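You operate a simulated robot arm through the tools that you are given. There is no shell and no other tool.

The job below is to be done with a simulated robot arm. You get a single attempt, and the scene is never put back.

JOB
Shake the pale bundle level in the square wooden box, then slip the wide green band over it.
Fine: the bundle stays in the box; the box goes back on the green rubber mat. Set down upright: what you pick out.

It is judged by the outcome, as a careful person would: the job done as asked, and still so three seconds after it is handed in. It fails if anything else is knocked over, pushed out of place, dropped, spilled or broken.

ROBOT AND FRAMES
A 7-joint arm with a fingered hand, fixed in place. Base frame: the origin is at the foot of the arm, x ahead of it, y to its left, z up; the work surface is at about z = 0.78. Readings come in m, rad, newtons and seconds.
With the tool pointing down near the work surface it reaches from about 0.2 to 0.8 m from the base axis. Its first joint turns from -2.897 to 2.897 rad. Payload 4.9 kg.
The tool frame sits at the grasp point between the pads (the TCP): z along the fingers, y along the line on which they close. The tips reach 0.032 m beyond it. The gripper opens to 0.192 m. The gripper's body begins 0.089 m behind the TCP. The gripper is a hand of 3 fingers: y runs from the thumb to the fingers, the wrist lies at [0, 0, -0.267] in the tool frame, and closing takes about 1.5 s.
Orientation is that of the tool frame in the base frame, as a unit quaternion [x, y, z, w]. With the fingers straight down and closing along the base's y, the tool's x points along the base's -x, its y along +y and its z along -z.

CONTROLS
- The arm moves only by the tool move_arm. Its argument "deltas" is a list of rows, each a list of 7 numbers: the gripper command, from -1 (fully open) to 1 (shut), values between in proportion, then the shift along the tool's x, y, z in cm, then the turn, a rotation vector about the tool's x, y, z in rad. In form: [[gripper, dx, dy, dz, ax, ay, az], ...]. A call has 1 to 20 rows; each row is the pose to reach, as a shift and turn from the pose commanded when the call began, along the tool's axes at that moment. Rows are played at 5 a second. More than 0.05 m and 0.15 rad between two rows, or a gripper value outside its range, and nothing of the call is played. A pose out of reach is approached as far as the arm can. The call stops where the force on the tool passes 40 N (or 10 N more than at its start, if that is more) or the arm is blocked; 0.2 s more then pass. Each finger travels about 0.153 m/s and halts on what it meets, pressing with about 29 N; the grip force reading is that of the motor and also rises with nothing between the fingers. The clock runs only during rows and for 0.2 s after the last one: add rows that repeat a pose to give the fingers time. The reply holds the time, the measured pose of the TCP, the force on the tool along the base axes, the opening and the grip force, in the units named above and with some noise, with the torque about the TCP (base axes, N m) and any sound that the robot's microphone picked up.
- Cameras (640 x 400 px; columns grow to the right, rows downward): "scene" is fixed at [0.2109, 0.4954, 1.3716]; the picture's right is [-0.48, -0.88, 0.00], its down [-0.67, 0.37, -0.65] and it looks along [0.57, -0.31, -0.76] (base axes); focal length 269 px, centre (320, 200). "wrist" rides on the gripper at [0.08, -0.046, -0.113] in the tool frame; the picture's right is [0.50, 0.87, 0.00], its down [-0.67, 0.39, -0.63] and it looks along [-0.55, 0.32, 0.78] (tool axes); focal length 226 px, centre (320, 200). There is no depth. A picture from a camera that has moved, and an enlarged one, comes with that camera's place and axes in the base frame and with its lens. The place of the scene camera against the robot may be out by one fixed shift of up to 0.012 m in any direction.
- grab_frame(camera): a new picture of that camera. No time passes.
- preshape(shape): the hand has 3 fingers and takes this shape, open, in about a second: jaw (thumb against the fingers, like two jaws); tri (thumb and two fingers); tip (a fingertip pinch); poke (one finger out to press); point (the index stretched); flat (the hand flat); cup (the hand cupped); fist (a fist). The gripper value then closes the fingers along that shape, each until it touches; the sizes above hold for jaw. It gives what a move gives, with no picture.
- inspect(camera, box): a new picture of the part [left, top, right, bottom] of that camera's present view, enlarged. No time passes.
- finish_job(): hands the job in; it is judged then, once.

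Places have to be worked out from the pictures, the camera data and where the tool is seen. Open the gripper and draw the arm clear of the work before you hand the job in, unless the task says otherwise.

The tools are called after ">>>" as a command line: name --pt "numbers of a row" for each row, then --argument value for the rest, lists and objects as JSON in quotes. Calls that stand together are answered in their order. move_arm: Moves the arm, as the interface text tells. Its arguments: {"type":"object","properties":{"deltas":{"type":"array","items":{"type":"array","items":{"type":"number"}}}},"required":["deltas"]} The other tools are called the same way: preshape (shape) gives the hand a shape; grab_frame (camera) takes a picture; inspect (camera, box) takes an enlarged picture of a part of a camera's view; finish_job () hands the job in.

At the start:

```text
t: 0.0
eef_pos: [0.4983, 0.2287, 1.1096]
orientation: [0.0, 1.0, 0.0, 0.0]
ft_force: [0.8, -0.1, 0.6]
moment: [-0.02, -0.02, 0.01]
opening: 0.1918
gripper_force: 0.1
shape: jaw
```

scene: 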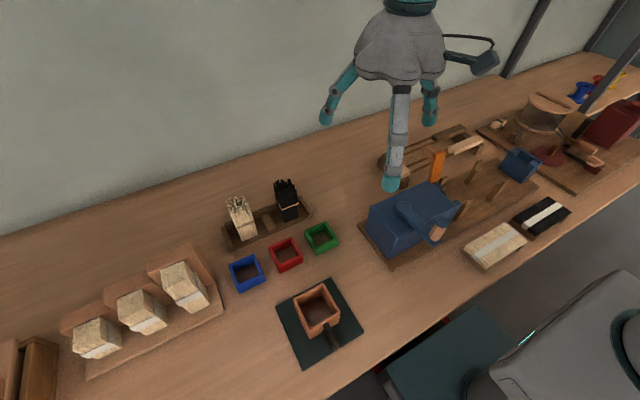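
wrist: 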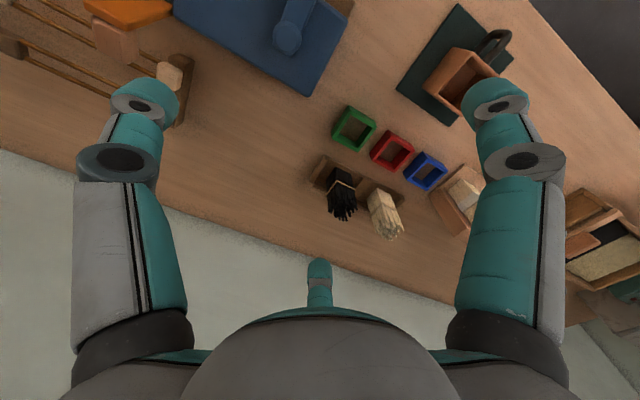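

I'll start by looking closely at the work area: the bundles, the bands, and the wooden box on the mat.

>>> inspect --camera "scene" --box '[200, 160, 380, 272]'

>>> inspect --camera "scene" --box '[250, 260, 400, 380]'

>>> inspect --camera "wrist" --box '[300, 80, 460, 260]'

>>> inspect --camera "wrist" --box '[380, 0, 540, 140]'

```text
3.56 times, centred on (290, 216) of scene
camera zoom: at [0.2109, 0.4954, 1.3716], right [-0.48, -0.88, 0.0], down [-0.67, 0.37, -0.65], along [0.57, -0.31, -0.76], focal length 958 px, centre (427, 143)
```

zoom: 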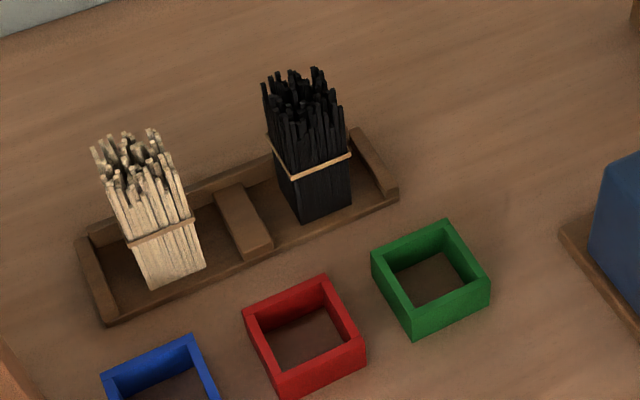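

```text
3.33 times, centred on (325, 320) of scene
camera zoom: at [0.2109, 0.4954, 1.3716], right [-0.48, -0.88, 0.0], down [-0.67, 0.37, -0.65], along [0.57, -0.31, -0.76], focal length 898 px, centre (303, -200)
```

zoom: 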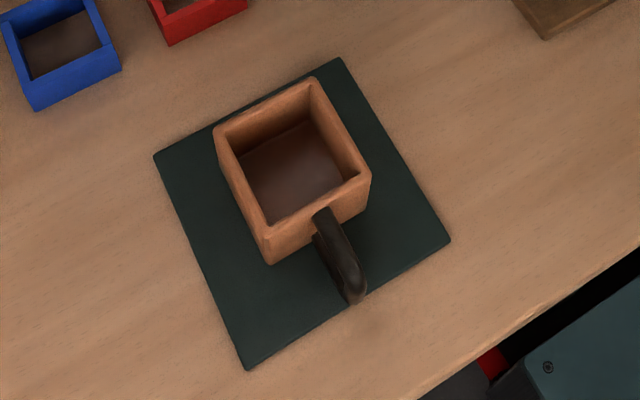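

```text
2.22 times, centred on (380, 170) of wrist
camera zoom: at [0.4187, 0.1833, 1.223], right [-0.5, 0.87, 0.0], down [0.67, 0.39, 0.63], along [0.55, 0.32, -0.78], focal length 502 px, centre (187, 267)
```

zoom: 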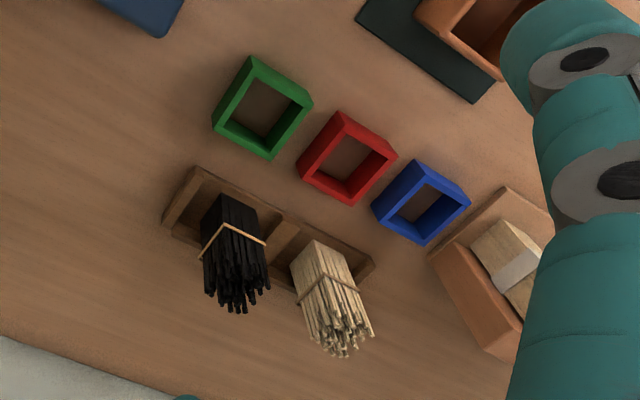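

```text
2.86 times, centred on (460, 70) of wrist
camera zoom: at [0.4187, 0.1833, 1.223], right [-0.5, 0.87, 0.0], down [0.67, 0.39, 0.63], along [0.55, 0.32, -0.78], focal length 646 px, centre (-80, 571)
```

zoom: 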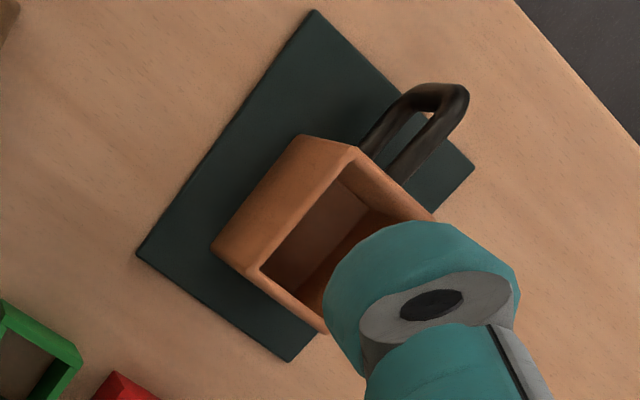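

The bundle, bands, box and mat are all aligned with the base axes. By my estimate the pale bundle is near (0.64, 0.48), the box near (0.368, 0.418) and the green band near (0.53, 0.317). In the open picture the fingers look spread about 120° apart, so I'll half-close in free air to see how the "jaw" shape really closes.

>>> move_arm --pt "0.4 0 0 0 0 0 0" --pt "0.4 0 0 0 0 0 0" --pt "0.4 0 0 0 0 0 0" --pt "0.4 0 0 0 0 0 0" --pt "0.4 0 0 0 0 0 0" --pt "0.4 0 0 0 0 0 0"

>>> grab_frame --camera "wrist"

>>> grab_frame --camera "scene"

```text
t: 1.4
eef_pos: [0.4977, 0.2286, 1.1095]
orientation: [0.0, 1.0, 0.0, 0.001]
ft_force: [-0.5, 0.2, 0.4]
moment: [-0.02, -0.01, -0.01]
opening: 0.0583
gripper_force: 0.0
shape: jaw
```

```text
taken
camera wrist: at [0.4187, 0.1833, 1.223], right [-0.5, 0.87, 0.0], down [0.67, 0.39, 0.63], along [0.55, 0.32, -0.78], focal length 226 px, centre (320, 200)
```

wrist: 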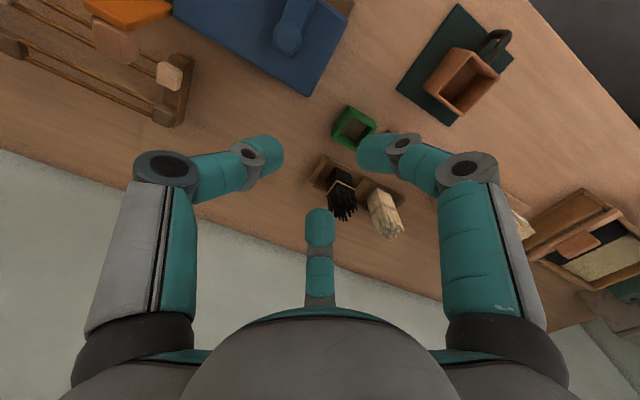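

```text
taken
```

scene: 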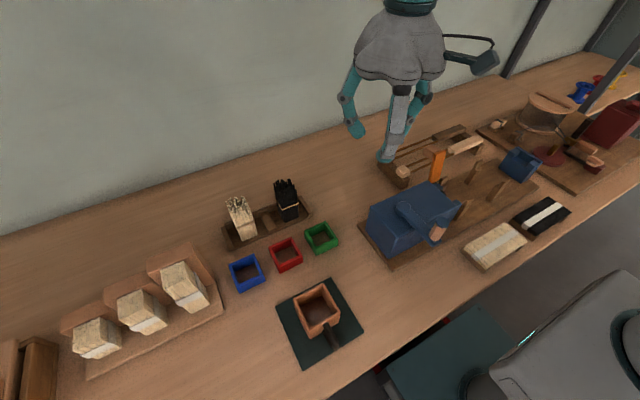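

In "jaw" the three fingers close radially, about 120° apart, rather than as parallel jaws. I'll check the "tri" and "tip" shapes in free air before choosing a grasp.

>>> preshape --shape "tri"

>>> grab_frame --camera "wrist"

>>> preshape --shape "tip"

>>> grab_frame --camera "wrist"

>>> preshape --shape "jaw"

>>> grab_frame --camera "wrist"

```text
t: 2.3
eef_pos: [0.4997, 0.2295, 1.1097]
orientation: [0.0, 1.0, 0.0, 0.001]
ft_force: [-0.6, -0.2, 0.9]
moment: [-0.01, 0.01, -0.01]
opening: 0.1914
gripper_force: 0.0
shape: tri
```

```text
taken
camera wrist: at [0.4187, 0.1833, 1.223], right [-0.5, 0.87, 0.0], down [0.67, 0.39, 0.63], along [0.55, 0.32, -0.78], focal length 226 px, centre (320, 200)
```

wrist: 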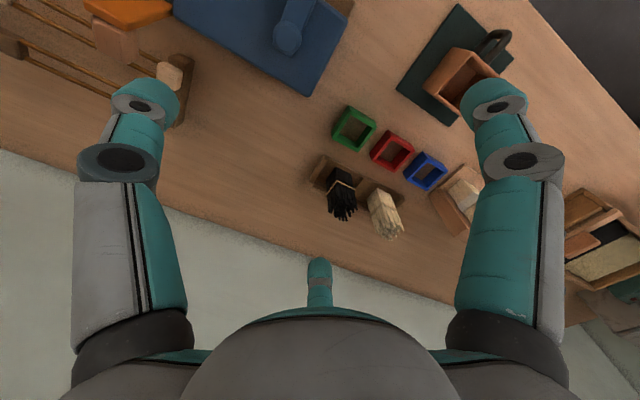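

```text
t: 3.2
eef_pos: [0.4988, 0.229, 1.1088]
orientation: [0.001, 1.0, 0.0, -0.001]
ft_force: [0.0, -1.2, -0.5]
moment: [0.01, 0.01, 0.02]
opening: 0.1917
gripper_force: 0.2
shape: tip
```

```text
taken
camera wrist: at [0.4187, 0.1833, 1.223], right [-0.5, 0.87, 0.0], down [0.67, 0.39, 0.63], along [0.55, 0.32, -0.78], focal length 226 px, centre (320, 200)
```

wrist: 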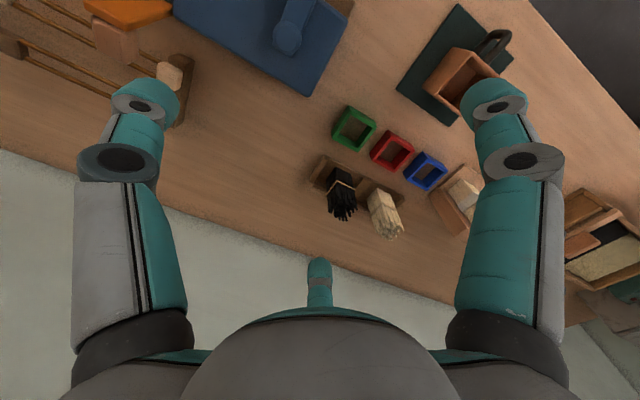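

```text
t: 4.1
eef_pos: [0.4985, 0.2297, 1.1096]
orientation: [0.001, 1.0, 0.001, 0.0]
ft_force: [0.4, 0.4, 0.6]
moment: [0.0, 0.0, -0.03]
opening: 0.1917
gripper_force: 0.0
shape: jaw
```

```text
taken
camera wrist: at [0.4187, 0.1833, 1.223], right [-0.5, 0.87, 0.0], down [0.67, 0.39, 0.63], along [0.55, 0.32, -0.78], focal length 226 px, centre (320, 200)
```

wrist: 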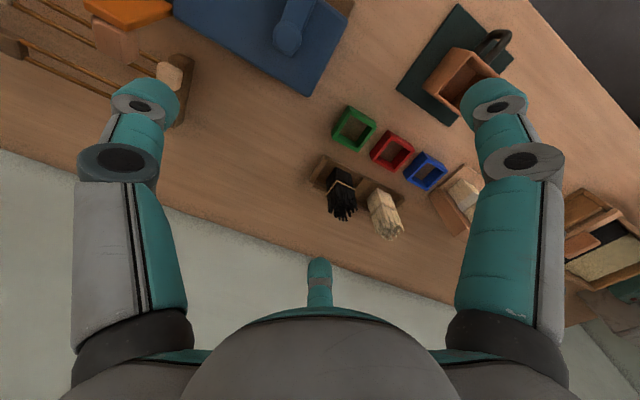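

All three shapes open the same way, so I'll plan on a three-finger radial grip with the thumb on a flat face. Next I'll move high above the pale bundle, with the tips well above its top, for a close wrist view.

>>> move_arm --pt "-1 -1.2 2.4 1.0 0 0 0" --pt "-1 -2.4 4.8 2.0 0 0 0" --pt "-1 -3.6 7.2 3.0 0 0 0" --pt "-1 -4.8 9.6 4.0 0 0 0" --pt "-1 -6.0 12.0 5.0 0 0 0" --pt "-1 -7.2 14.4 6.0 0 0 0" --pt "-1 -8.4 16.8 7.0 0 0 0" --pt "-1 -9.6 19.2 8.0 0 0 0" --pt "-1 -10.8 21.6 9.0 0 0 0" --pt "-1 -12.0 24.0 10.0 0 0 0" --pt "-1 -12.0 24.0 10.0 0 0 0"

>>> grab_frame --camera "wrist"

>>> grab_frame --camera "scene"

```text
t: 6.5
eef_pos: [0.6176, 0.4701, 1.0093]
orientation: [-0.001, 1.0, 0.0, 0.0]
ft_force: [0.3, 1.6, -0.9]
moment: [0.0, 0.02, -0.01]
opening: 0.1919
gripper_force: 0.0
shape: jaw
```

```text
taken
camera wrist: at [0.5386, 0.4248, 1.1231], right [-0.5, 0.87, 0.0], down [0.67, 0.39, 0.63], along [0.55, 0.32, -0.78], focal length 226 px, centre (320, 200)
```

wrist: 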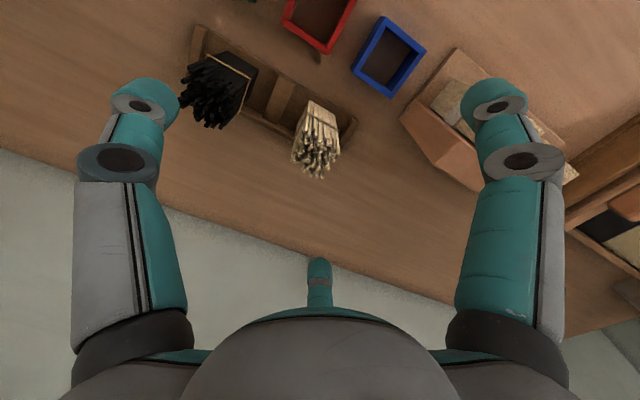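

```text
taken
```

scene: 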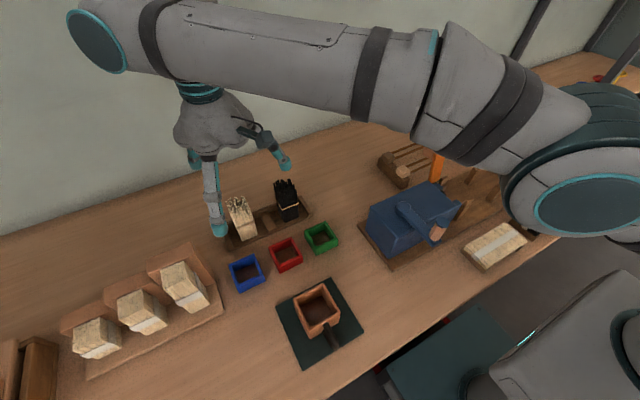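

Reach is fine here. I'll zoom the wrist view onto the two bundles for a precise fix.

>>> inspect --camera "wrist" --box '[240, 80, 400, 200]'

>>> inspect --camera "scene" --box '[195, 160, 335, 260]'

```text
3.33 times, centred on (320, 140) of wrist
camera zoom: at [0.5386, 0.4248, 1.1231], right [-0.5, 0.87, 0.0], down [0.67, 0.39, 0.63], along [0.55, 0.32, -0.78], focal length 754 px, centre (320, 400)
```

zoom: 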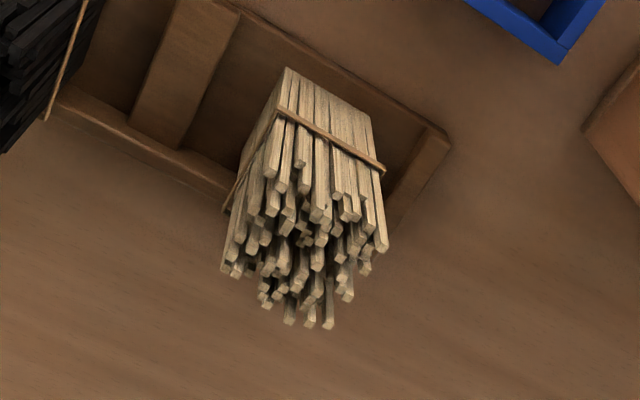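

```text
4.00 times, centred on (265, 210) of scene
camera zoom: at [0.2109, 0.4954, 1.3716], right [-0.48, -0.88, 0.0], down [-0.67, 0.37, -0.65], along [0.57, -0.31, -0.76], focal length 1077 px, centre (540, 160)
```

zoom: 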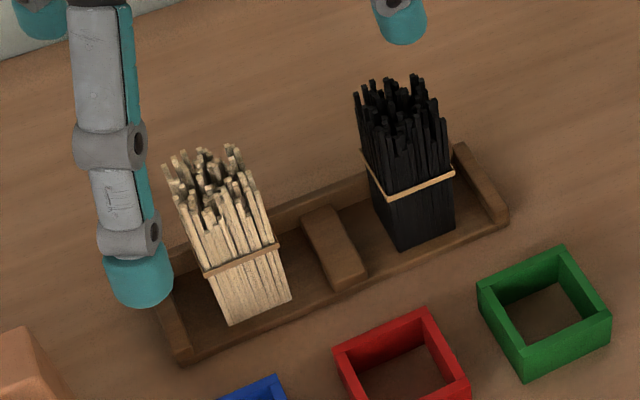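

The bundle sits around x 0.623–0.663, y 0.458–0.497, with its rubber tie near z≈0.853 and uneven tops between 0.88 and 0.913. While still 6 cm above it, I'll nearly close the fingers to see where the tips end up at that opening.

>>> move_arm --pt "0.55 0 0 0 0 0 0" --pt "0.55 0 0 0 0 0 0" --pt "0.55 0 0 0 0 0 0" --pt "0.55 0 0 0 0 0 0" --pt "0.55 0 0 0 0 0 0" --pt "0.55 0 0 0 0 0 0" --pt "0.55 0 0 0 0 0 0"

>>> inspect --camera "scene" --box '[160, 70, 340, 250]'

>>> inspect --camera "wrist" --box '[200, 60, 440, 260]'

```text
t: 8.1
eef_pos: [0.6183, 0.4684, 1.0086]
orientation: [0.0, 1.0, 0.0, -0.001]
ft_force: [-0.1, 0.4, 0.6]
moment: [-0.01, 0.02, -0.01]
opening: 0.0438
gripper_force: 0.1
shape: jaw
```

```text
2.22 times, centred on (250, 160) of scene
camera zoom: at [0.2109, 0.4954, 1.3716], right [-0.48, -0.88, 0.0], down [-0.67, 0.37, -0.65], along [0.57, -0.31, -0.76], focal length 598 px, centre (476, 289)
```

zoom: 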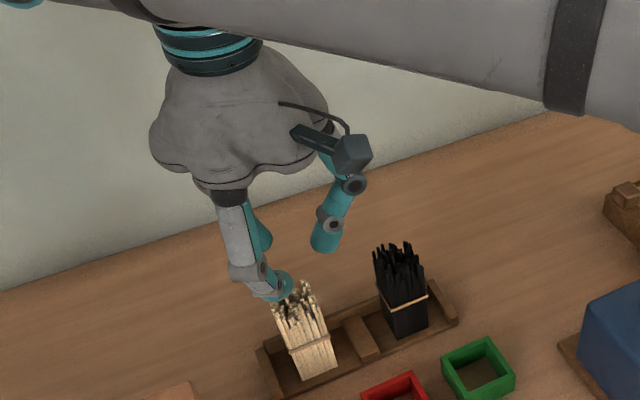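

```text
2.00 times, centred on (320, 160) of wrist
camera zoom: at [0.5386, 0.4246, 1.1233], right [-0.5, 0.87, 0.0], down [0.67, 0.39, 0.63], along [0.55, 0.32, -0.78], focal length 452 px, centre (320, 280)
```

zoom: 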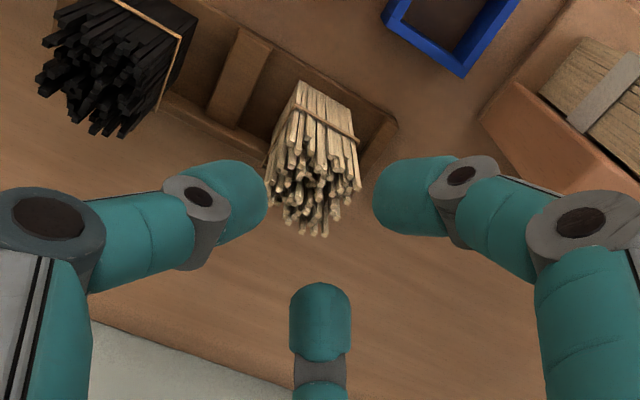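

At this opening the tips sit about 0.033 m beyond the TCP, at a radius of roughly half the opening. To keep fingers out of the gap beside the black bundle I'll use the 3-fold symmetry: yaw the hand 60° so one finger comes from +y and the others from ±x. At the same time I'll centre over the bundle, staying high.

>>> move_arm --pt "0.2 -0.3 0.1 0 0 0 0.13" --pt "0.1 -0.6 0.2 0 0 0 0.26" --pt "0.0 -0.9 0.3 0 0 0 0.39" --pt "0.0 -1.2 0.4 0 0 0 0.52" --pt "0.0 -1.5 0.5 0 0 0 0.65" --pt "0.0 -1.8 0.6 0 0 0 0.78" --pt "0.0 -2.1 0.7 0 0 0 0.91" --pt "0.0 -2.45 0.8 0 0 0 1.0472" --pt "0.0 -2.45 0.8 0 0 0 1.0472"

>>> grab_frame --camera "wrist"

>>> inspect --camera "scene" --box '[160, 70, 340, 250]'

```text
t: 10.1
eef_pos: [0.6246, 0.4589, 0.9985]
orientation: [0.501, 0.866, -0.002, 0.0]
ft_force: [-0.4, -0.3, -1.8]
moment: [0.05, -0.03, 0.02]
opening: 0.0959
gripper_force: 0.0
shape: jaw
out of reach, approached as far as the arm can: row 4, 5, 6, 7, 8, 9
```

```text
taken
camera wrist: at [0.5449, 0.5063, 1.1123], right [0.5, 0.87, 0.0], down [0.67, -0.39, 0.63], along [0.54, -0.32, -0.78], focal length 226 px, centre (320, 200)
```

wrist: 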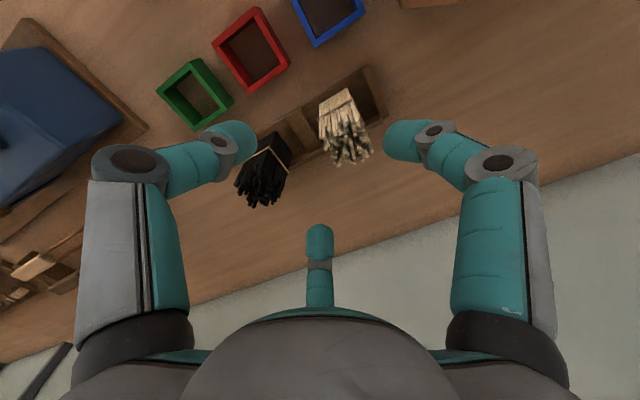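

```text
2.22 times, centred on (250, 160) of scene
camera zoom: at [0.2109, 0.4954, 1.3716], right [-0.48, -0.88, 0.0], down [-0.67, 0.37, -0.65], along [0.57, -0.31, -0.76], focal length 598 px, centre (476, 289)
```

zoom: 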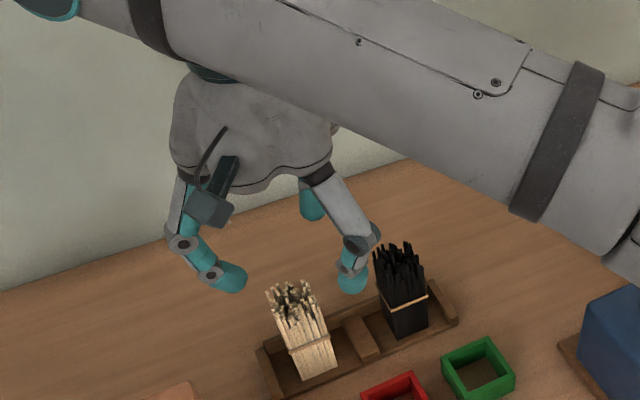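

The arm ran out of reach by about 2.5 cm with the tool vertical at this height. Tilting the hand about 8° so the fingers lean outward brings the wrist inward, and if I hold that same tilt from grasp to release the bundle stays upright. I'll apply just the tilt and read where the TCP ends up.

>>> move_arm --pt "0.0 0 0 0 -0.07 0.008 0" --pt "0.0 0 0 0 -0.139 0.016 0" --pt "0.0 0 0 0 -0.139 0.016 0"

>>> grab_frame --camera "wrist"

```text
t: 11.0
eef_pos: [0.6509, 0.484, 0.8144]
orientation: [0.499, 0.866, 0.02, 0.015]
ft_force: [-1.3, 1.7, 17.1]
moment: [-0.42, 0.91, -0.04]
opening: 0.0972
gripper_force: 0.1
shape: jaw
out of reach, approached as far as the arm can: row 1, 2
stopped in row 3: the force on the tool passed its limit at 151 N (the readings are from after the stop); the commanded pose is now the measured one
```

```text
taken
camera wrist: at [0.5662, 0.5281, 0.9251], right [0.5, 0.87, 0.04], down [0.64, -0.4, 0.66], along [0.58, -0.3, -0.75], focal length 226 px, centre (320, 200)
```

wrist: 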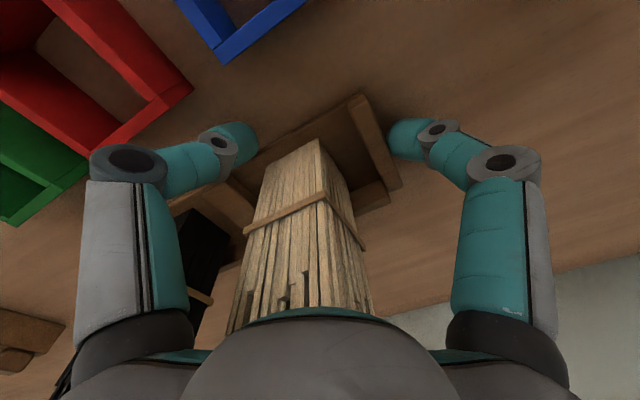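

The unreachable command made the arm settle about 18 cm lower, down around the bundle, and it stopped on contact. Before moving anything I'll check what state everything is in.

>>> grab_frame --camera "scene"

>>> inspect --camera "scene" --box '[180, 120, 340, 260]'

>>> inspect --camera "wrist" --box '[180, 80, 440, 330]'

```text
taken
```

scene: 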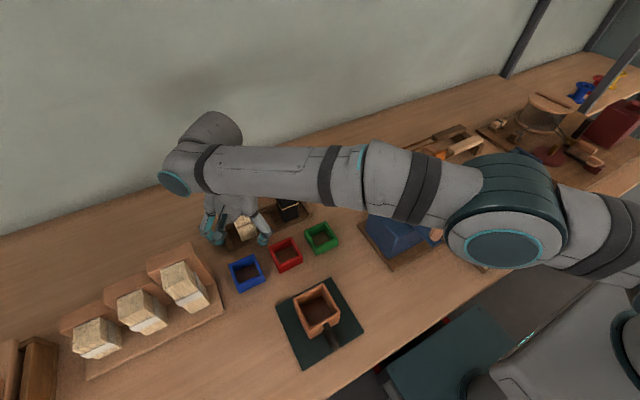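

```text
2.86 times, centred on (260, 190) of scene
camera zoom: at [0.2109, 0.4954, 1.3716], right [-0.48, -0.88, 0.0], down [-0.67, 0.37, -0.65], along [0.57, -0.31, -0.76], focal length 770 px, centre (491, 229)
```

zoom: 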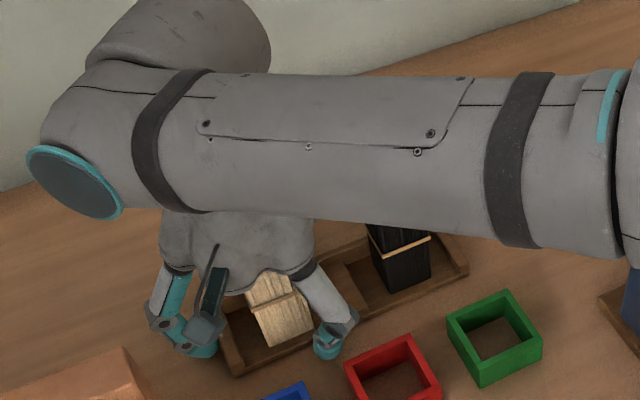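

```text
1.60 times, centred on (310, 205) of wrist
camera zoom: at [0.5662, 0.5281, 0.9251], right [0.5, 0.87, 0.04], down [0.64, -0.4, 0.66], along [0.58, -0.3, -0.75], focal length 362 px, centre (336, 192)
```

zoom: 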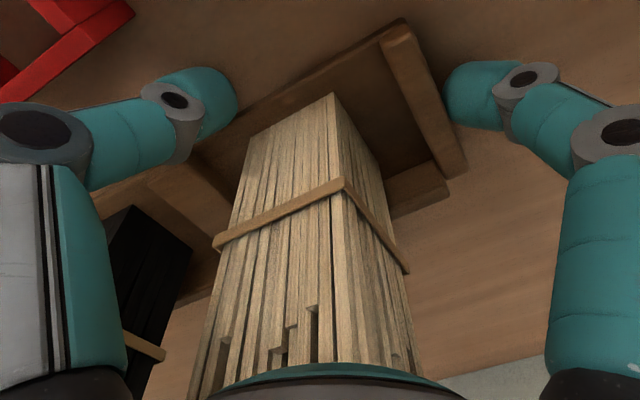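

Nothing was knocked: the bundle still stands in the tray between the open fingers, with the palm lightly on its top, and the black bundle is upright. I'll lift off gently while tilting about 8° and drawing in slightly so I'm well within reach, up to the planned grasp height of TCP z≈0.885.

>>> move_arm --pt "0.0 -0.05 -0.05 -0.6 0 0 0" --pt "0.0 -0.1 -0.1 -1.5 -0.015 0.003 0" --pt "0.0 -0.15 -0.15 -2.5 -0.03 0.007 0" --pt "0.0 -0.2 -0.2 -3.5 -0.045 0.011 0" --pt "0.0 -0.25 -0.25 -4.5 -0.06 0.014 0" --pt "0.0 -0.3 -0.3 -5.5 -0.075 0.018 0" --pt "0.0 -0.34 -0.33 -6.5 -0.089 0.021 0" --pt "0.0 -0.34 -0.33 -7.1 -0.089 0.021 0" --pt "0.0 -0.34 -0.33 -7.1 -0.089 0.021 0"

>>> grab_frame --camera "wrist"

>>> inspect --camera "scene" --box '[160, 110, 340, 260]'

```text
t: 13.0
eef_pos: [0.6466, 0.4769, 0.8813]
orientation: [0.497, 0.865, 0.06, 0.027]
ft_force: [0.3, 0.6, -0.1]
moment: [-0.04, -0.01, 0.0]
opening: 0.096
gripper_force: 0.1
shape: jaw
```

```text
taken
camera wrist: at [0.5537, 0.515, 0.9887], right [0.49, 0.86, 0.12], down [0.6, -0.44, 0.67], along [0.63, -0.26, -0.73], focal length 226 px, centre (320, 200)
```

wrist: 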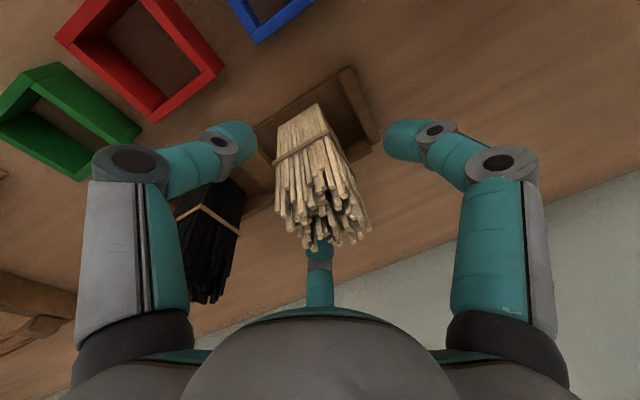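

```text
2.67 times, centred on (250, 185) of scene
camera zoom: at [0.2109, 0.4954, 1.3716], right [-0.48, -0.88, 0.0], down [-0.67, 0.37, -0.65], along [0.57, -0.31, -0.76], focal length 718 px, centre (507, 240)
```

zoom: 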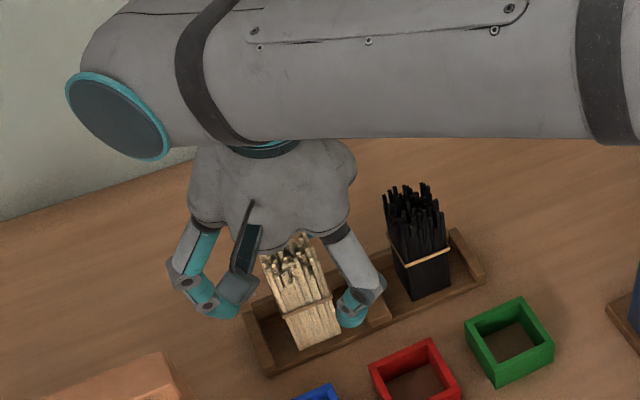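

I'm at the grasp height with the right tilt, and nothing is touching. I'll zoom in to check how the bundle is centred between the three fingers before closing.

>>> inspect --camera "wrist" --box '[220, 80, 420, 260]'

```text
2.22 times, centred on (320, 170) of wrist
camera zoom: at [0.5537, 0.515, 0.9887], right [0.49, 0.86, 0.12], down [0.6, -0.44, 0.67], along [0.63, -0.26, -0.73], focal length 502 px, centre (320, 267)
```

zoom: 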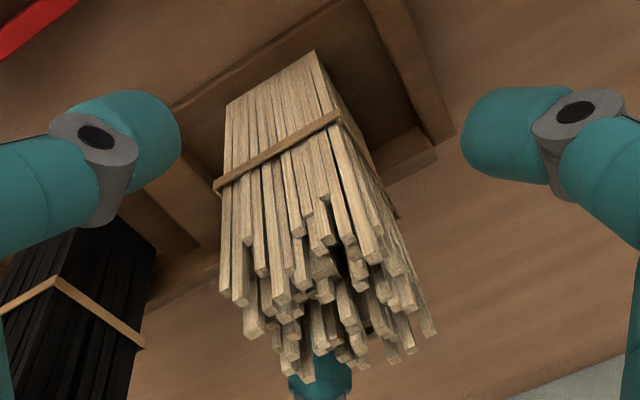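

The bundle centre measures about (0.6467, 0.478) and the finger contact centre is within 2 mm of that. I'll trim by 2 mm, rise 6 mm so the tips end up just above the tie, and close gently.

>>> move_arm --pt "0.0 0.11 -0.09 -0.62 0 0 0" --pt "0.0 0.11 -0.09 -0.62 0 0 0" --pt "0.2 0.11 -0.09 -0.62 0 0 0" --pt "0.35 0.11 -0.09 -0.62 0 0 0" --pt "0.45 0.11 -0.09 -0.62 0 0 0" --pt "0.55 0.11 -0.09 -0.62 0 0 0" --pt "0.65 0.11 -0.09 -0.62 0 0 0" --pt "0.8 0.11 -0.09 -0.62 0 0 0" --pt "1 0.11 -0.09 -0.62 0 0 0" --pt "1 0.11 -0.09 -0.62 0 0 0" --pt "1 0.11 -0.09 -0.62 0 0 0"

>>> inspect --camera "wrist" --box '[200, 80, 440, 280]'

>>> inspect --camera "scene" --box '[160, 110, 340, 260]'

```text
t: 15.4
eef_pos: [0.6437, 0.4779, 0.8863]
orientation: [0.498, 0.865, 0.06, 0.027]
ft_force: [-0.2, -0.3, 0.2]
moment: [0.0, -0.01, 0.03]
opening: 0.0472
gripper_force: 29.1
shape: jaw
```

```text
2.00 times, centred on (320, 180) of wrist
camera zoom: at [0.5521, 0.5151, 0.9944], right [0.49, 0.86, 0.12], down [0.6, -0.44, 0.67], along [0.63, -0.26, -0.73], focal length 452 px, centre (320, 240)
```

zoom: 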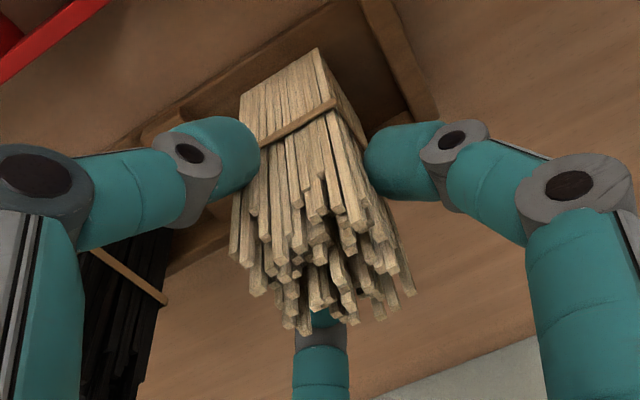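

```text
2.67 times, centred on (250, 185) of scene
camera zoom: at [0.2109, 0.4954, 1.3716], right [-0.48, -0.88, 0.0], down [-0.67, 0.37, -0.65], along [0.57, -0.31, -0.76], focal length 718 px, centre (507, 240)
```

zoom: 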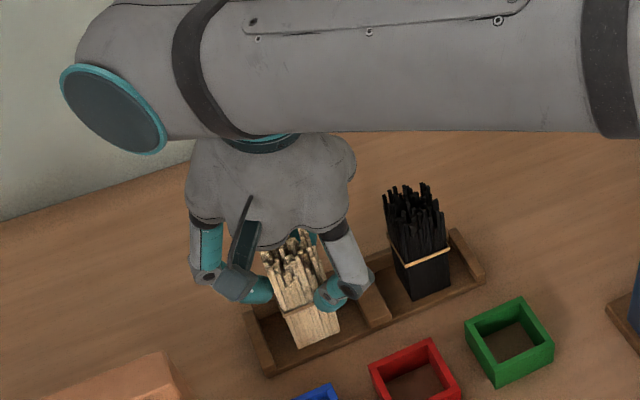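

All three fingers are on the bundle with 29 N of grip, and it hasn't moved. I'll lift straight up 4 cm along base z, holding the tilt, and check that it comes along.

>>> move_arm --pt "1 0.01 0.07 -0.5 0 0 0" --pt "1 0.01 0.13 -0.99 0 0 0" --pt "1 0.03 0.26 -1.98 0 0 0" --pt "1 0.04 0.39 -2.97 0 0 0" --pt "1 0.05 0.52 -3.96 0 0 0" --pt "1 0.05 0.52 -3.96 0 0 0"

>>> inspect --camera "wrist" --box '[200, 80, 440, 280]'

>>> inspect --camera "scene" --box '[160, 110, 340, 260]'

```text
t: 16.8
eef_pos: [0.6437, 0.4767, 0.9265]
orientation: [0.498, 0.865, 0.059, 0.027]
ft_force: [-0.8, 0.1, -0.7]
moment: [-0.01, 0.01, 0.03]
opening: 0.0471
gripper_force: 28.8
shape: jaw
```

```text
2.00 times, centred on (320, 180) of wrist
camera zoom: at [0.5519, 0.515, 1.0342], right [0.49, 0.86, 0.12], down [0.6, -0.44, 0.67], along [0.63, -0.26, -0.73], focal length 452 px, centre (320, 240)
```

zoom: 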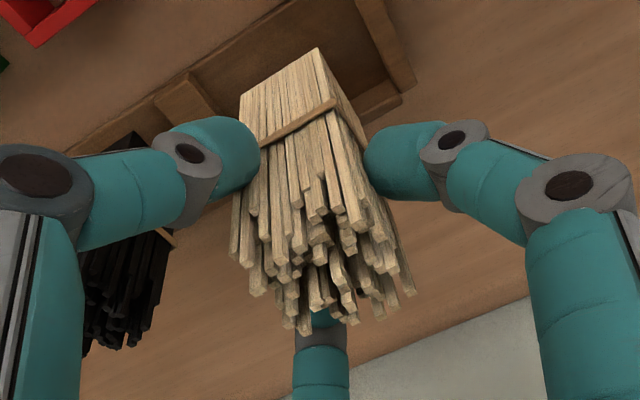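

```text
2.67 times, centred on (250, 185) of scene
camera zoom: at [0.2109, 0.4954, 1.3716], right [-0.48, -0.88, 0.0], down [-0.67, 0.37, -0.65], along [0.57, -0.31, -0.76], focal length 718 px, centre (507, 240)
```

zoom: 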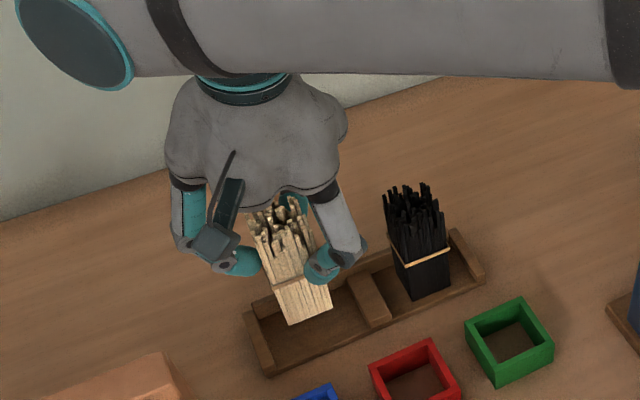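

The bundle is held rigidly and came up cleanly. Next I'll raise it until its bottom is above z≈0.90, then carry it over to the box with the same orientation, stopping above the rim to line up.

>>> move_arm --pt "1 0.03 0.32 -2.44 0 0 0" --pt "1 0.06 0.64 -4.89 0 0 0" --pt "1 0.095 0.966 -7.33 0 0 0" --pt "1 0.967 -1.675 -7.667 0 0 0" --pt "1 1.838 -4.316 -8.004 0 0 0" --pt "1 2.71 -6.957 -8.341 0 0 0" --pt "1 3.581 -9.598 -8.678 0 0 0" --pt "1 4.453 -12.239 -9.015 0 0 0" --pt "1 5.324 -14.88 -9.352 0 0 0" --pt "1 6.196 -17.521 -9.689 0 0 0" --pt "1 7.067 -20.162 -10.026 0 0 0" --pt "1 7.939 -22.803 -10.363 0 0 0" --pt "1 8.81 -25.44 -10.7 0 0 0" --pt "1 8.81 -25.44 -10.7 0 0 0"

>>> grab_frame --camera "wrist"

>>> grab_frame --camera "scene"

```text
t: 19.8
eef_pos: [0.3698, 0.4168, 1.0007]
orientation: [0.497, 0.865, 0.06, 0.028]
ft_force: [-0.7, 0.4, -1.0]
moment: [-0.03, 0.01, -0.01]
opening: 0.0472
gripper_force: 29.0
shape: jaw
```

```text
taken
camera wrist: at [0.2775, 0.4551, 1.1076], right [0.49, 0.86, 0.12], down [0.6, -0.44, 0.67], along [0.63, -0.26, -0.73], focal length 226 px, centre (320, 200)
```

wrist: 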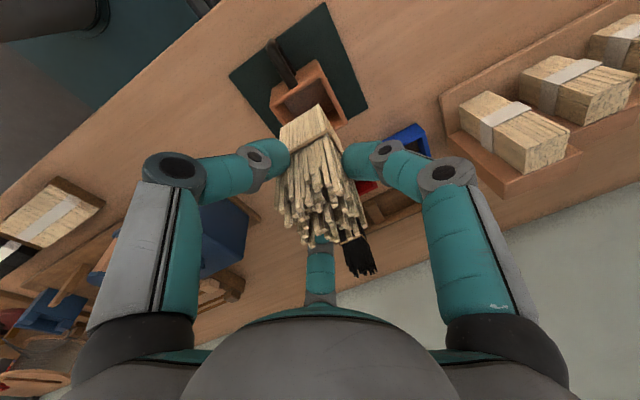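

```text
taken
```

scene: 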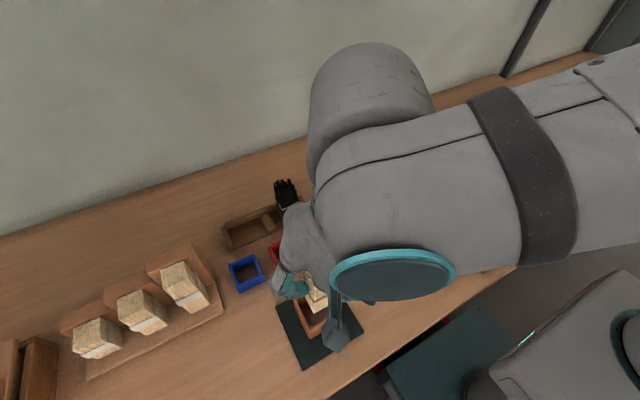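

>>> inspect --camera "wrist" --box '[220, 10, 380, 150]'

>>> inspect --camera "scene" --box '[265, 260, 365, 360]'

```text
2.86 times, centred on (300, 80) of wrist
camera zoom: at [0.2775, 0.4551, 1.1076], right [0.49, 0.86, 0.12], down [0.6, -0.44, 0.67], along [0.63, -0.26, -0.73], focal length 646 px, centre (377, 543)
```

zoom: 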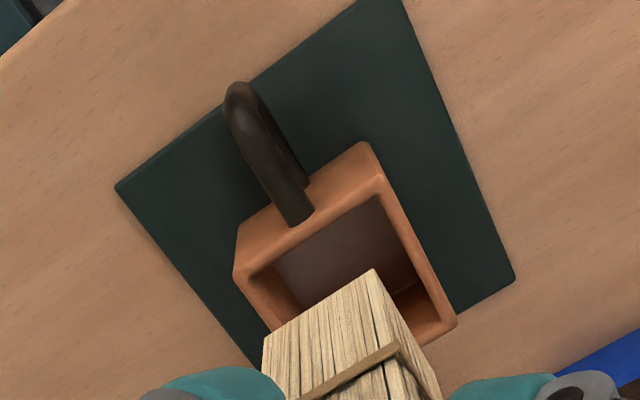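

```text
4.00 times, centred on (315, 310) of scene
camera zoom: at [0.2109, 0.4954, 1.3716], right [-0.48, -0.88, 0.0], down [-0.67, 0.37, -0.65], along [0.57, -0.31, -0.76], focal length 1077 px, centre (340, -240)
```

zoom: 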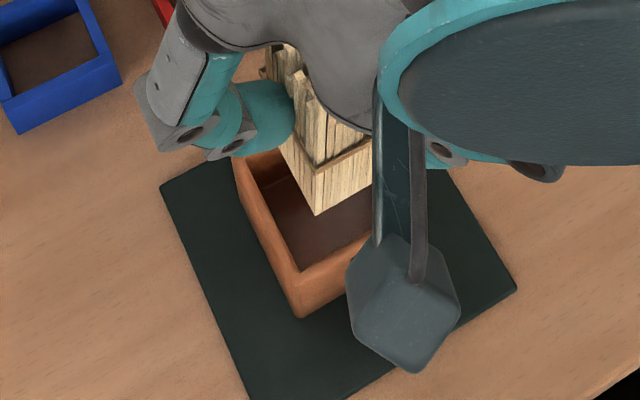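

From the wrist view, cross-checked with the very first one, the box rim is at z≈0.85, its outer size about 0.064 m, and its centre near (0.3765, 0.422). The bundle centre is about (0.3725, 0.419). I'll shift (+4, +3) mm and go down to just above the rim for a final check.

>>> move_arm --pt "1 0.02 0.49 0.0 0 0 0" --pt "1 0.02 0.36 1.03 0 0 0" --pt "1 0.02 0.23 2.03 0 0 0" --pt "1 0.02 0.1 3.03 0 0 0" --pt "1 0.02 0.1 3.03 0 0 0"

>>> inspect --camera "wrist" --box '[220, 10, 380, 150]'

>>> inspect --camera "scene" --box '[265, 260, 365, 360]'

```text
t: 21.0
eef_pos: [0.3738, 0.4214, 0.9711]
orientation: [0.498, 0.865, 0.06, 0.027]
ft_force: [-0.1, 0.0, -1.5]
moment: [0.01, 0.0, 0.01]
opening: 0.0471
gripper_force: 28.9
shape: jaw
```

```text
2.86 times, centred on (300, 80) of wrist
camera zoom: at [0.2815, 0.4593, 1.0786], right [0.49, 0.86, 0.12], down [0.6, -0.44, 0.67], along [0.63, -0.26, -0.73], focal length 646 px, centre (377, 543)
```

zoom: 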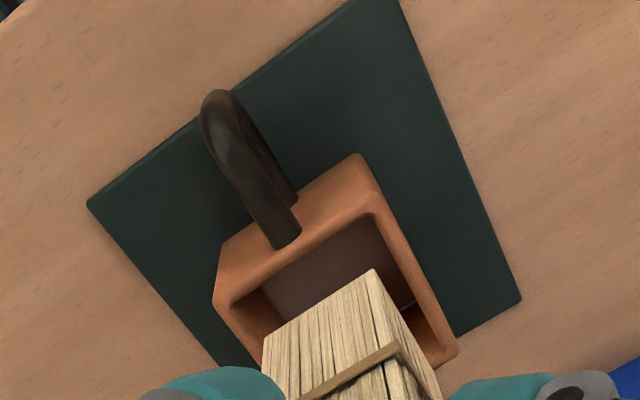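

```text
4.00 times, centred on (315, 310) of scene
camera zoom: at [0.2109, 0.4954, 1.3716], right [-0.48, -0.88, 0.0], down [-0.67, 0.37, -0.65], along [0.57, -0.31, -0.76], focal length 1077 px, centre (340, -240)
```

zoom: 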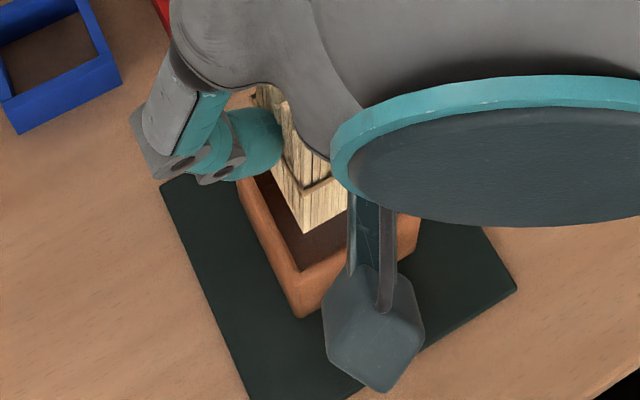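

>>> inspect --camera "wrist" --box '[265, 60, 345, 140]'

```text
5.00 times, centred on (305, 100) of wrist
camera zoom: at [0.2815, 0.4593, 1.0786], right [0.49, 0.86, 0.12], down [0.6, -0.44, 0.67], along [0.63, -0.26, -0.73], focal length 1130 px, centre (395, 700)
```

zoom: 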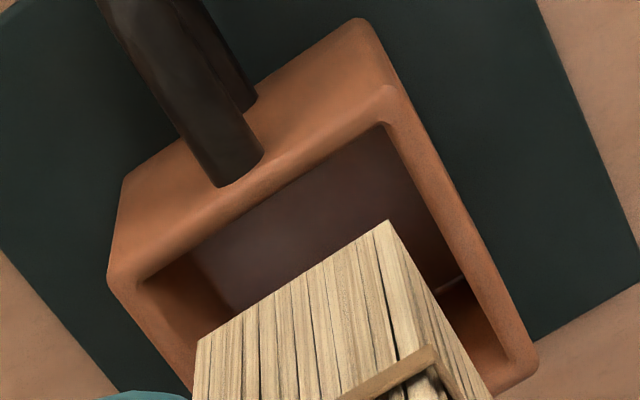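

The bundle now sits inside the box opening with about 4–8 mm margin on every side. I'll trim 1.5 mm in x and lower it in gradually, stopping just above the expected floor to check.

>>> move_arm --pt "1 0.05 -0.13 0.0 0 0 0" --pt "1 0.04 -0.33 1.48 0 0 0" --pt "1 0.02 -0.52 2.97 0 0 0" --pt "1 0.0 -0.72 4.45 0 0 0" --pt "1 0.0 -0.91 5.93 0 0 0" --pt "1 -0.02 -1.02 6.8 0 0 0" --pt "1 -0.02 -1.13 7.61 0 0 0" --pt "1 -0.02 -1.13 7.61 0 0 0"

>>> inspect --camera "wrist" --box '[220, 20, 420, 180]'

>>> inspect --camera "scene" --box '[265, 260, 365, 360]'

```text
t: 22.8
eef_pos: [0.3723, 0.4204, 0.8939]
orientation: [0.498, 0.865, 0.059, 0.027]
ft_force: [-0.1, 0.2, -2.0]
moment: [0.01, -0.02, 0.02]
opening: 0.0472
gripper_force: 29.2
shape: jaw
```

```text
2.50 times, centred on (320, 100) of wrist
camera zoom: at [0.2798, 0.4592, 1.001], right [0.49, 0.86, 0.12], down [0.6, -0.44, 0.67], along [0.63, -0.26, -0.73], focal length 565 px, centre (320, 450)
```

zoom: 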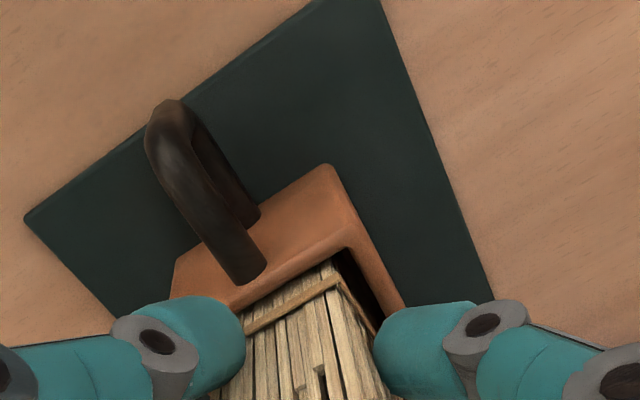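

```text
4.00 times, centred on (315, 310) of scene
camera zoom: at [0.2109, 0.4954, 1.3716], right [-0.48, -0.88, 0.0], down [-0.67, 0.37, -0.65], along [0.57, -0.31, -0.76], focal length 1077 px, centre (340, -240)
```

zoom: 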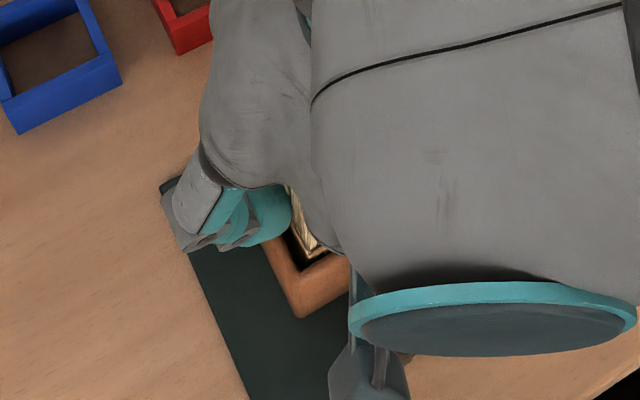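

The bundle is inside the box without touching. I'll go down the last few millimetres slowly and watch for contact on the floor.

>>> move_arm --pt "1 0 -0.03 0.2 0 0 0" --pt "1 0 -0.05 0.4 0 0 0" --pt "1 0 -0.05 0.4 0 0 0"

```text
t: 23.6
eef_pos: [0.3727, 0.4218, 0.8901]
orientation: [0.498, 0.865, 0.061, 0.028]
ft_force: [-0.3, 0.9, 8.3]
moment: [-0.12, 0.13, 0.04]
opening: 0.0475
gripper_force: 28.9
shape: jaw
```

There's about 8 N of upward force, so the bundle bottom is on the box floor or just touching it. I'll back up 2 mm to unload, then open the fingers gradually so the bundle is left standing in the box.

>>> move_arm --pt "1 0 0.02 -0.2 0 0 0" --pt "0.45 0 0.02 -0.2 0 0 0" --pt "0.4 0 0.02 -0.2 0 0 0" --pt "0.35 0 0.02 -0.2 0 0 0" --pt "0.3 0 0.02 -0.2 0 0 0" --pt "0.2 0 0.02 -0.2 0 0 0" --pt "0.1 0 0.02 -0.2 0 0 0" --pt "0.1 0 0.02 -0.2 0 0 0"

>>> grab_frame --camera "wrist"

>>> inspect --camera "wrist" --box '[220, 20, 420, 220]'

```text
t: 25.4
eef_pos: [0.3721, 0.4219, 0.8907]
orientation: [0.498, 0.865, 0.06, 0.027]
ft_force: [-0.7, 0.1, -0.1]
moment: [0.02, 0.02, -0.01]
opening: 0.086
gripper_force: 0.2
shape: jaw
```

```text
taken
camera wrist: at [0.2803, 0.4593, 0.9989], right [0.49, 0.86, 0.12], down [0.6, -0.44, 0.67], along [0.63, -0.26, -0.73], focal length 226 px, centre (320, 200)
```

wrist: 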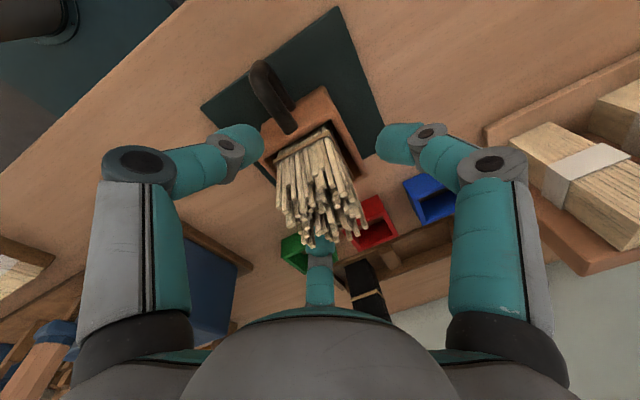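

```text
2.00 times, centred on (320, 120) of wrist
camera zoom: at [0.2803, 0.4593, 0.9989], right [0.49, 0.86, 0.12], down [0.6, -0.44, 0.67], along [0.63, -0.26, -0.73], focal length 452 px, centre (320, 360)
```

zoom: 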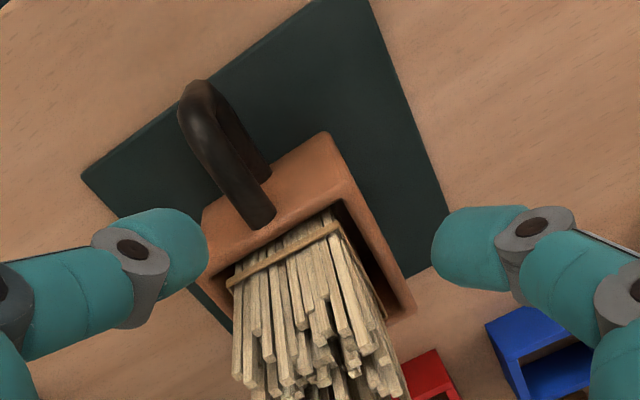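

The bundle is standing in the box and released. Next I'll rise straight up clear of the sticks. Then I'll square the hand to vertical, with one finger to go on the +x face and two on the ±y faces, keeping clear of the handle on the -x side, for gripping the box itself.

>>> move_arm --pt "0.1 0.01 0.13 -0.99 0 0 0" --pt "0.1 0.04 0.39 -2.97 0 0 0" --pt "0.1 0.06 0.65 -4.95 0 0 0" --pt "0.1 0.09 0.91 -6.93 0 0 0" --pt "0.0 0.11 1.11 -8.42 0 0 0" --pt "-0.1 0.1 1.18 -8.41 0.0263 0.0043 -0.1041" --pt "-0.2 0.08 1.25 -8.4 0.0526 0.0086 -0.2082" --pt "-0.25 0.06 1.32 -8.39 0.0788 0.0128 -0.3122" --pt "-0.25 0.04 1.39 -8.38 0.1051 0.0171 -0.4163" --pt "-0.25 0.02 1.46 -8.37 0.1314 0.0214 -0.5204" --pt "-0.25 0.02 1.46 -8.37 0.1314 0.0214 -0.5204"

>>> grab_frame --camera "wrist"

>>> grab_frame --camera "scene"

```text
t: 27.8
eef_pos: [0.3764, 0.422, 0.9769]
orientation: [0.258, 0.966, 0.0, 0.001]
ft_force: [0.6, 0.1, 0.5]
moment: [0.0, 0.02, 0.0]
opening: 0.1193
gripper_force: 0.1
shape: jaw
```

```text
taken
camera wrist: at [0.2837, 0.4225, 1.0902], right [0.0, 1.0, 0.0], down [0.77, 0.0, 0.63], along [0.63, 0.0, -0.77], focal length 226 px, centre (320, 200)
```

wrist: 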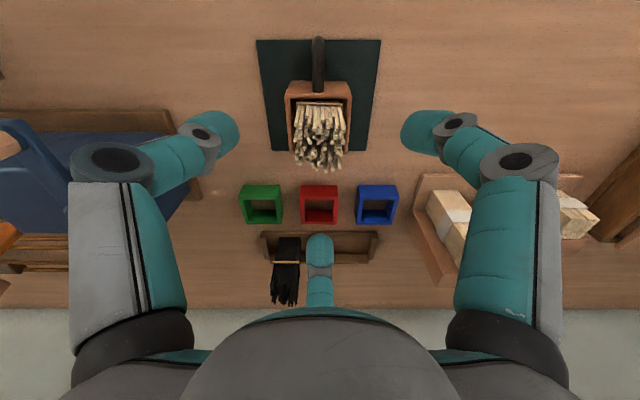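

```text
taken
```

scene: 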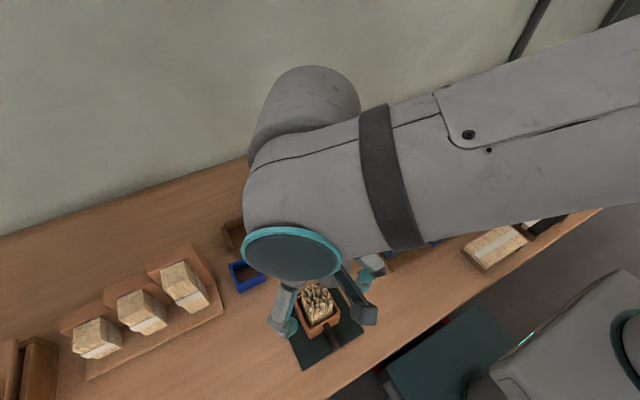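

The view is now symmetric about the box. I'll zoom in to fix its exact position and see how the bundle sits.

>>> inspect --camera "wrist" --box '[240, 20, 400, 190]'

>>> inspect --camera "wrist" --box '[230, 160, 410, 240]'

```text
2.35 times, centred on (320, 105) of wrist
camera zoom: at [0.2837, 0.4225, 1.0902], right [0.0, 1.0, 0.0], down [0.77, 0.0, 0.63], along [0.63, 0.0, -0.77], focal length 532 px, centre (320, 424)
```

zoom: 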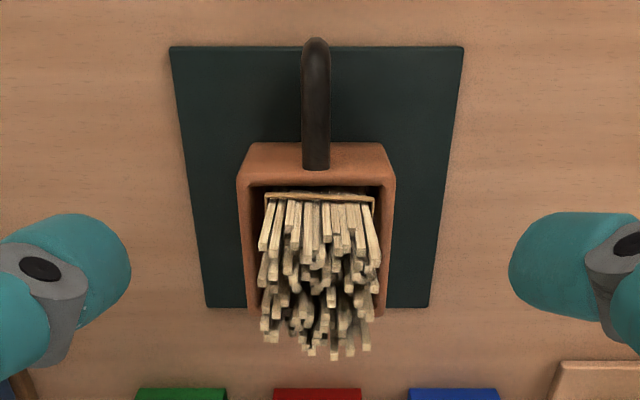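

```text
3.56 times, centred on (320, 200) of wrist
camera zoom: at [0.2837, 0.4225, 1.0902], right [0.0, 1.0, 0.0], down [0.77, 0.0, 0.63], along [0.63, 0.0, -0.77], focal length 804 px, centre (320, 200)
```

zoom: 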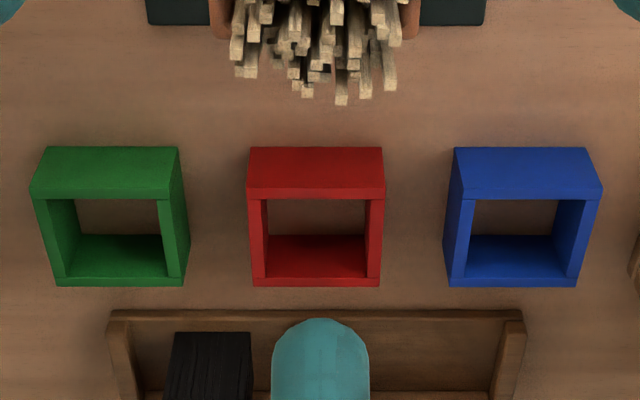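

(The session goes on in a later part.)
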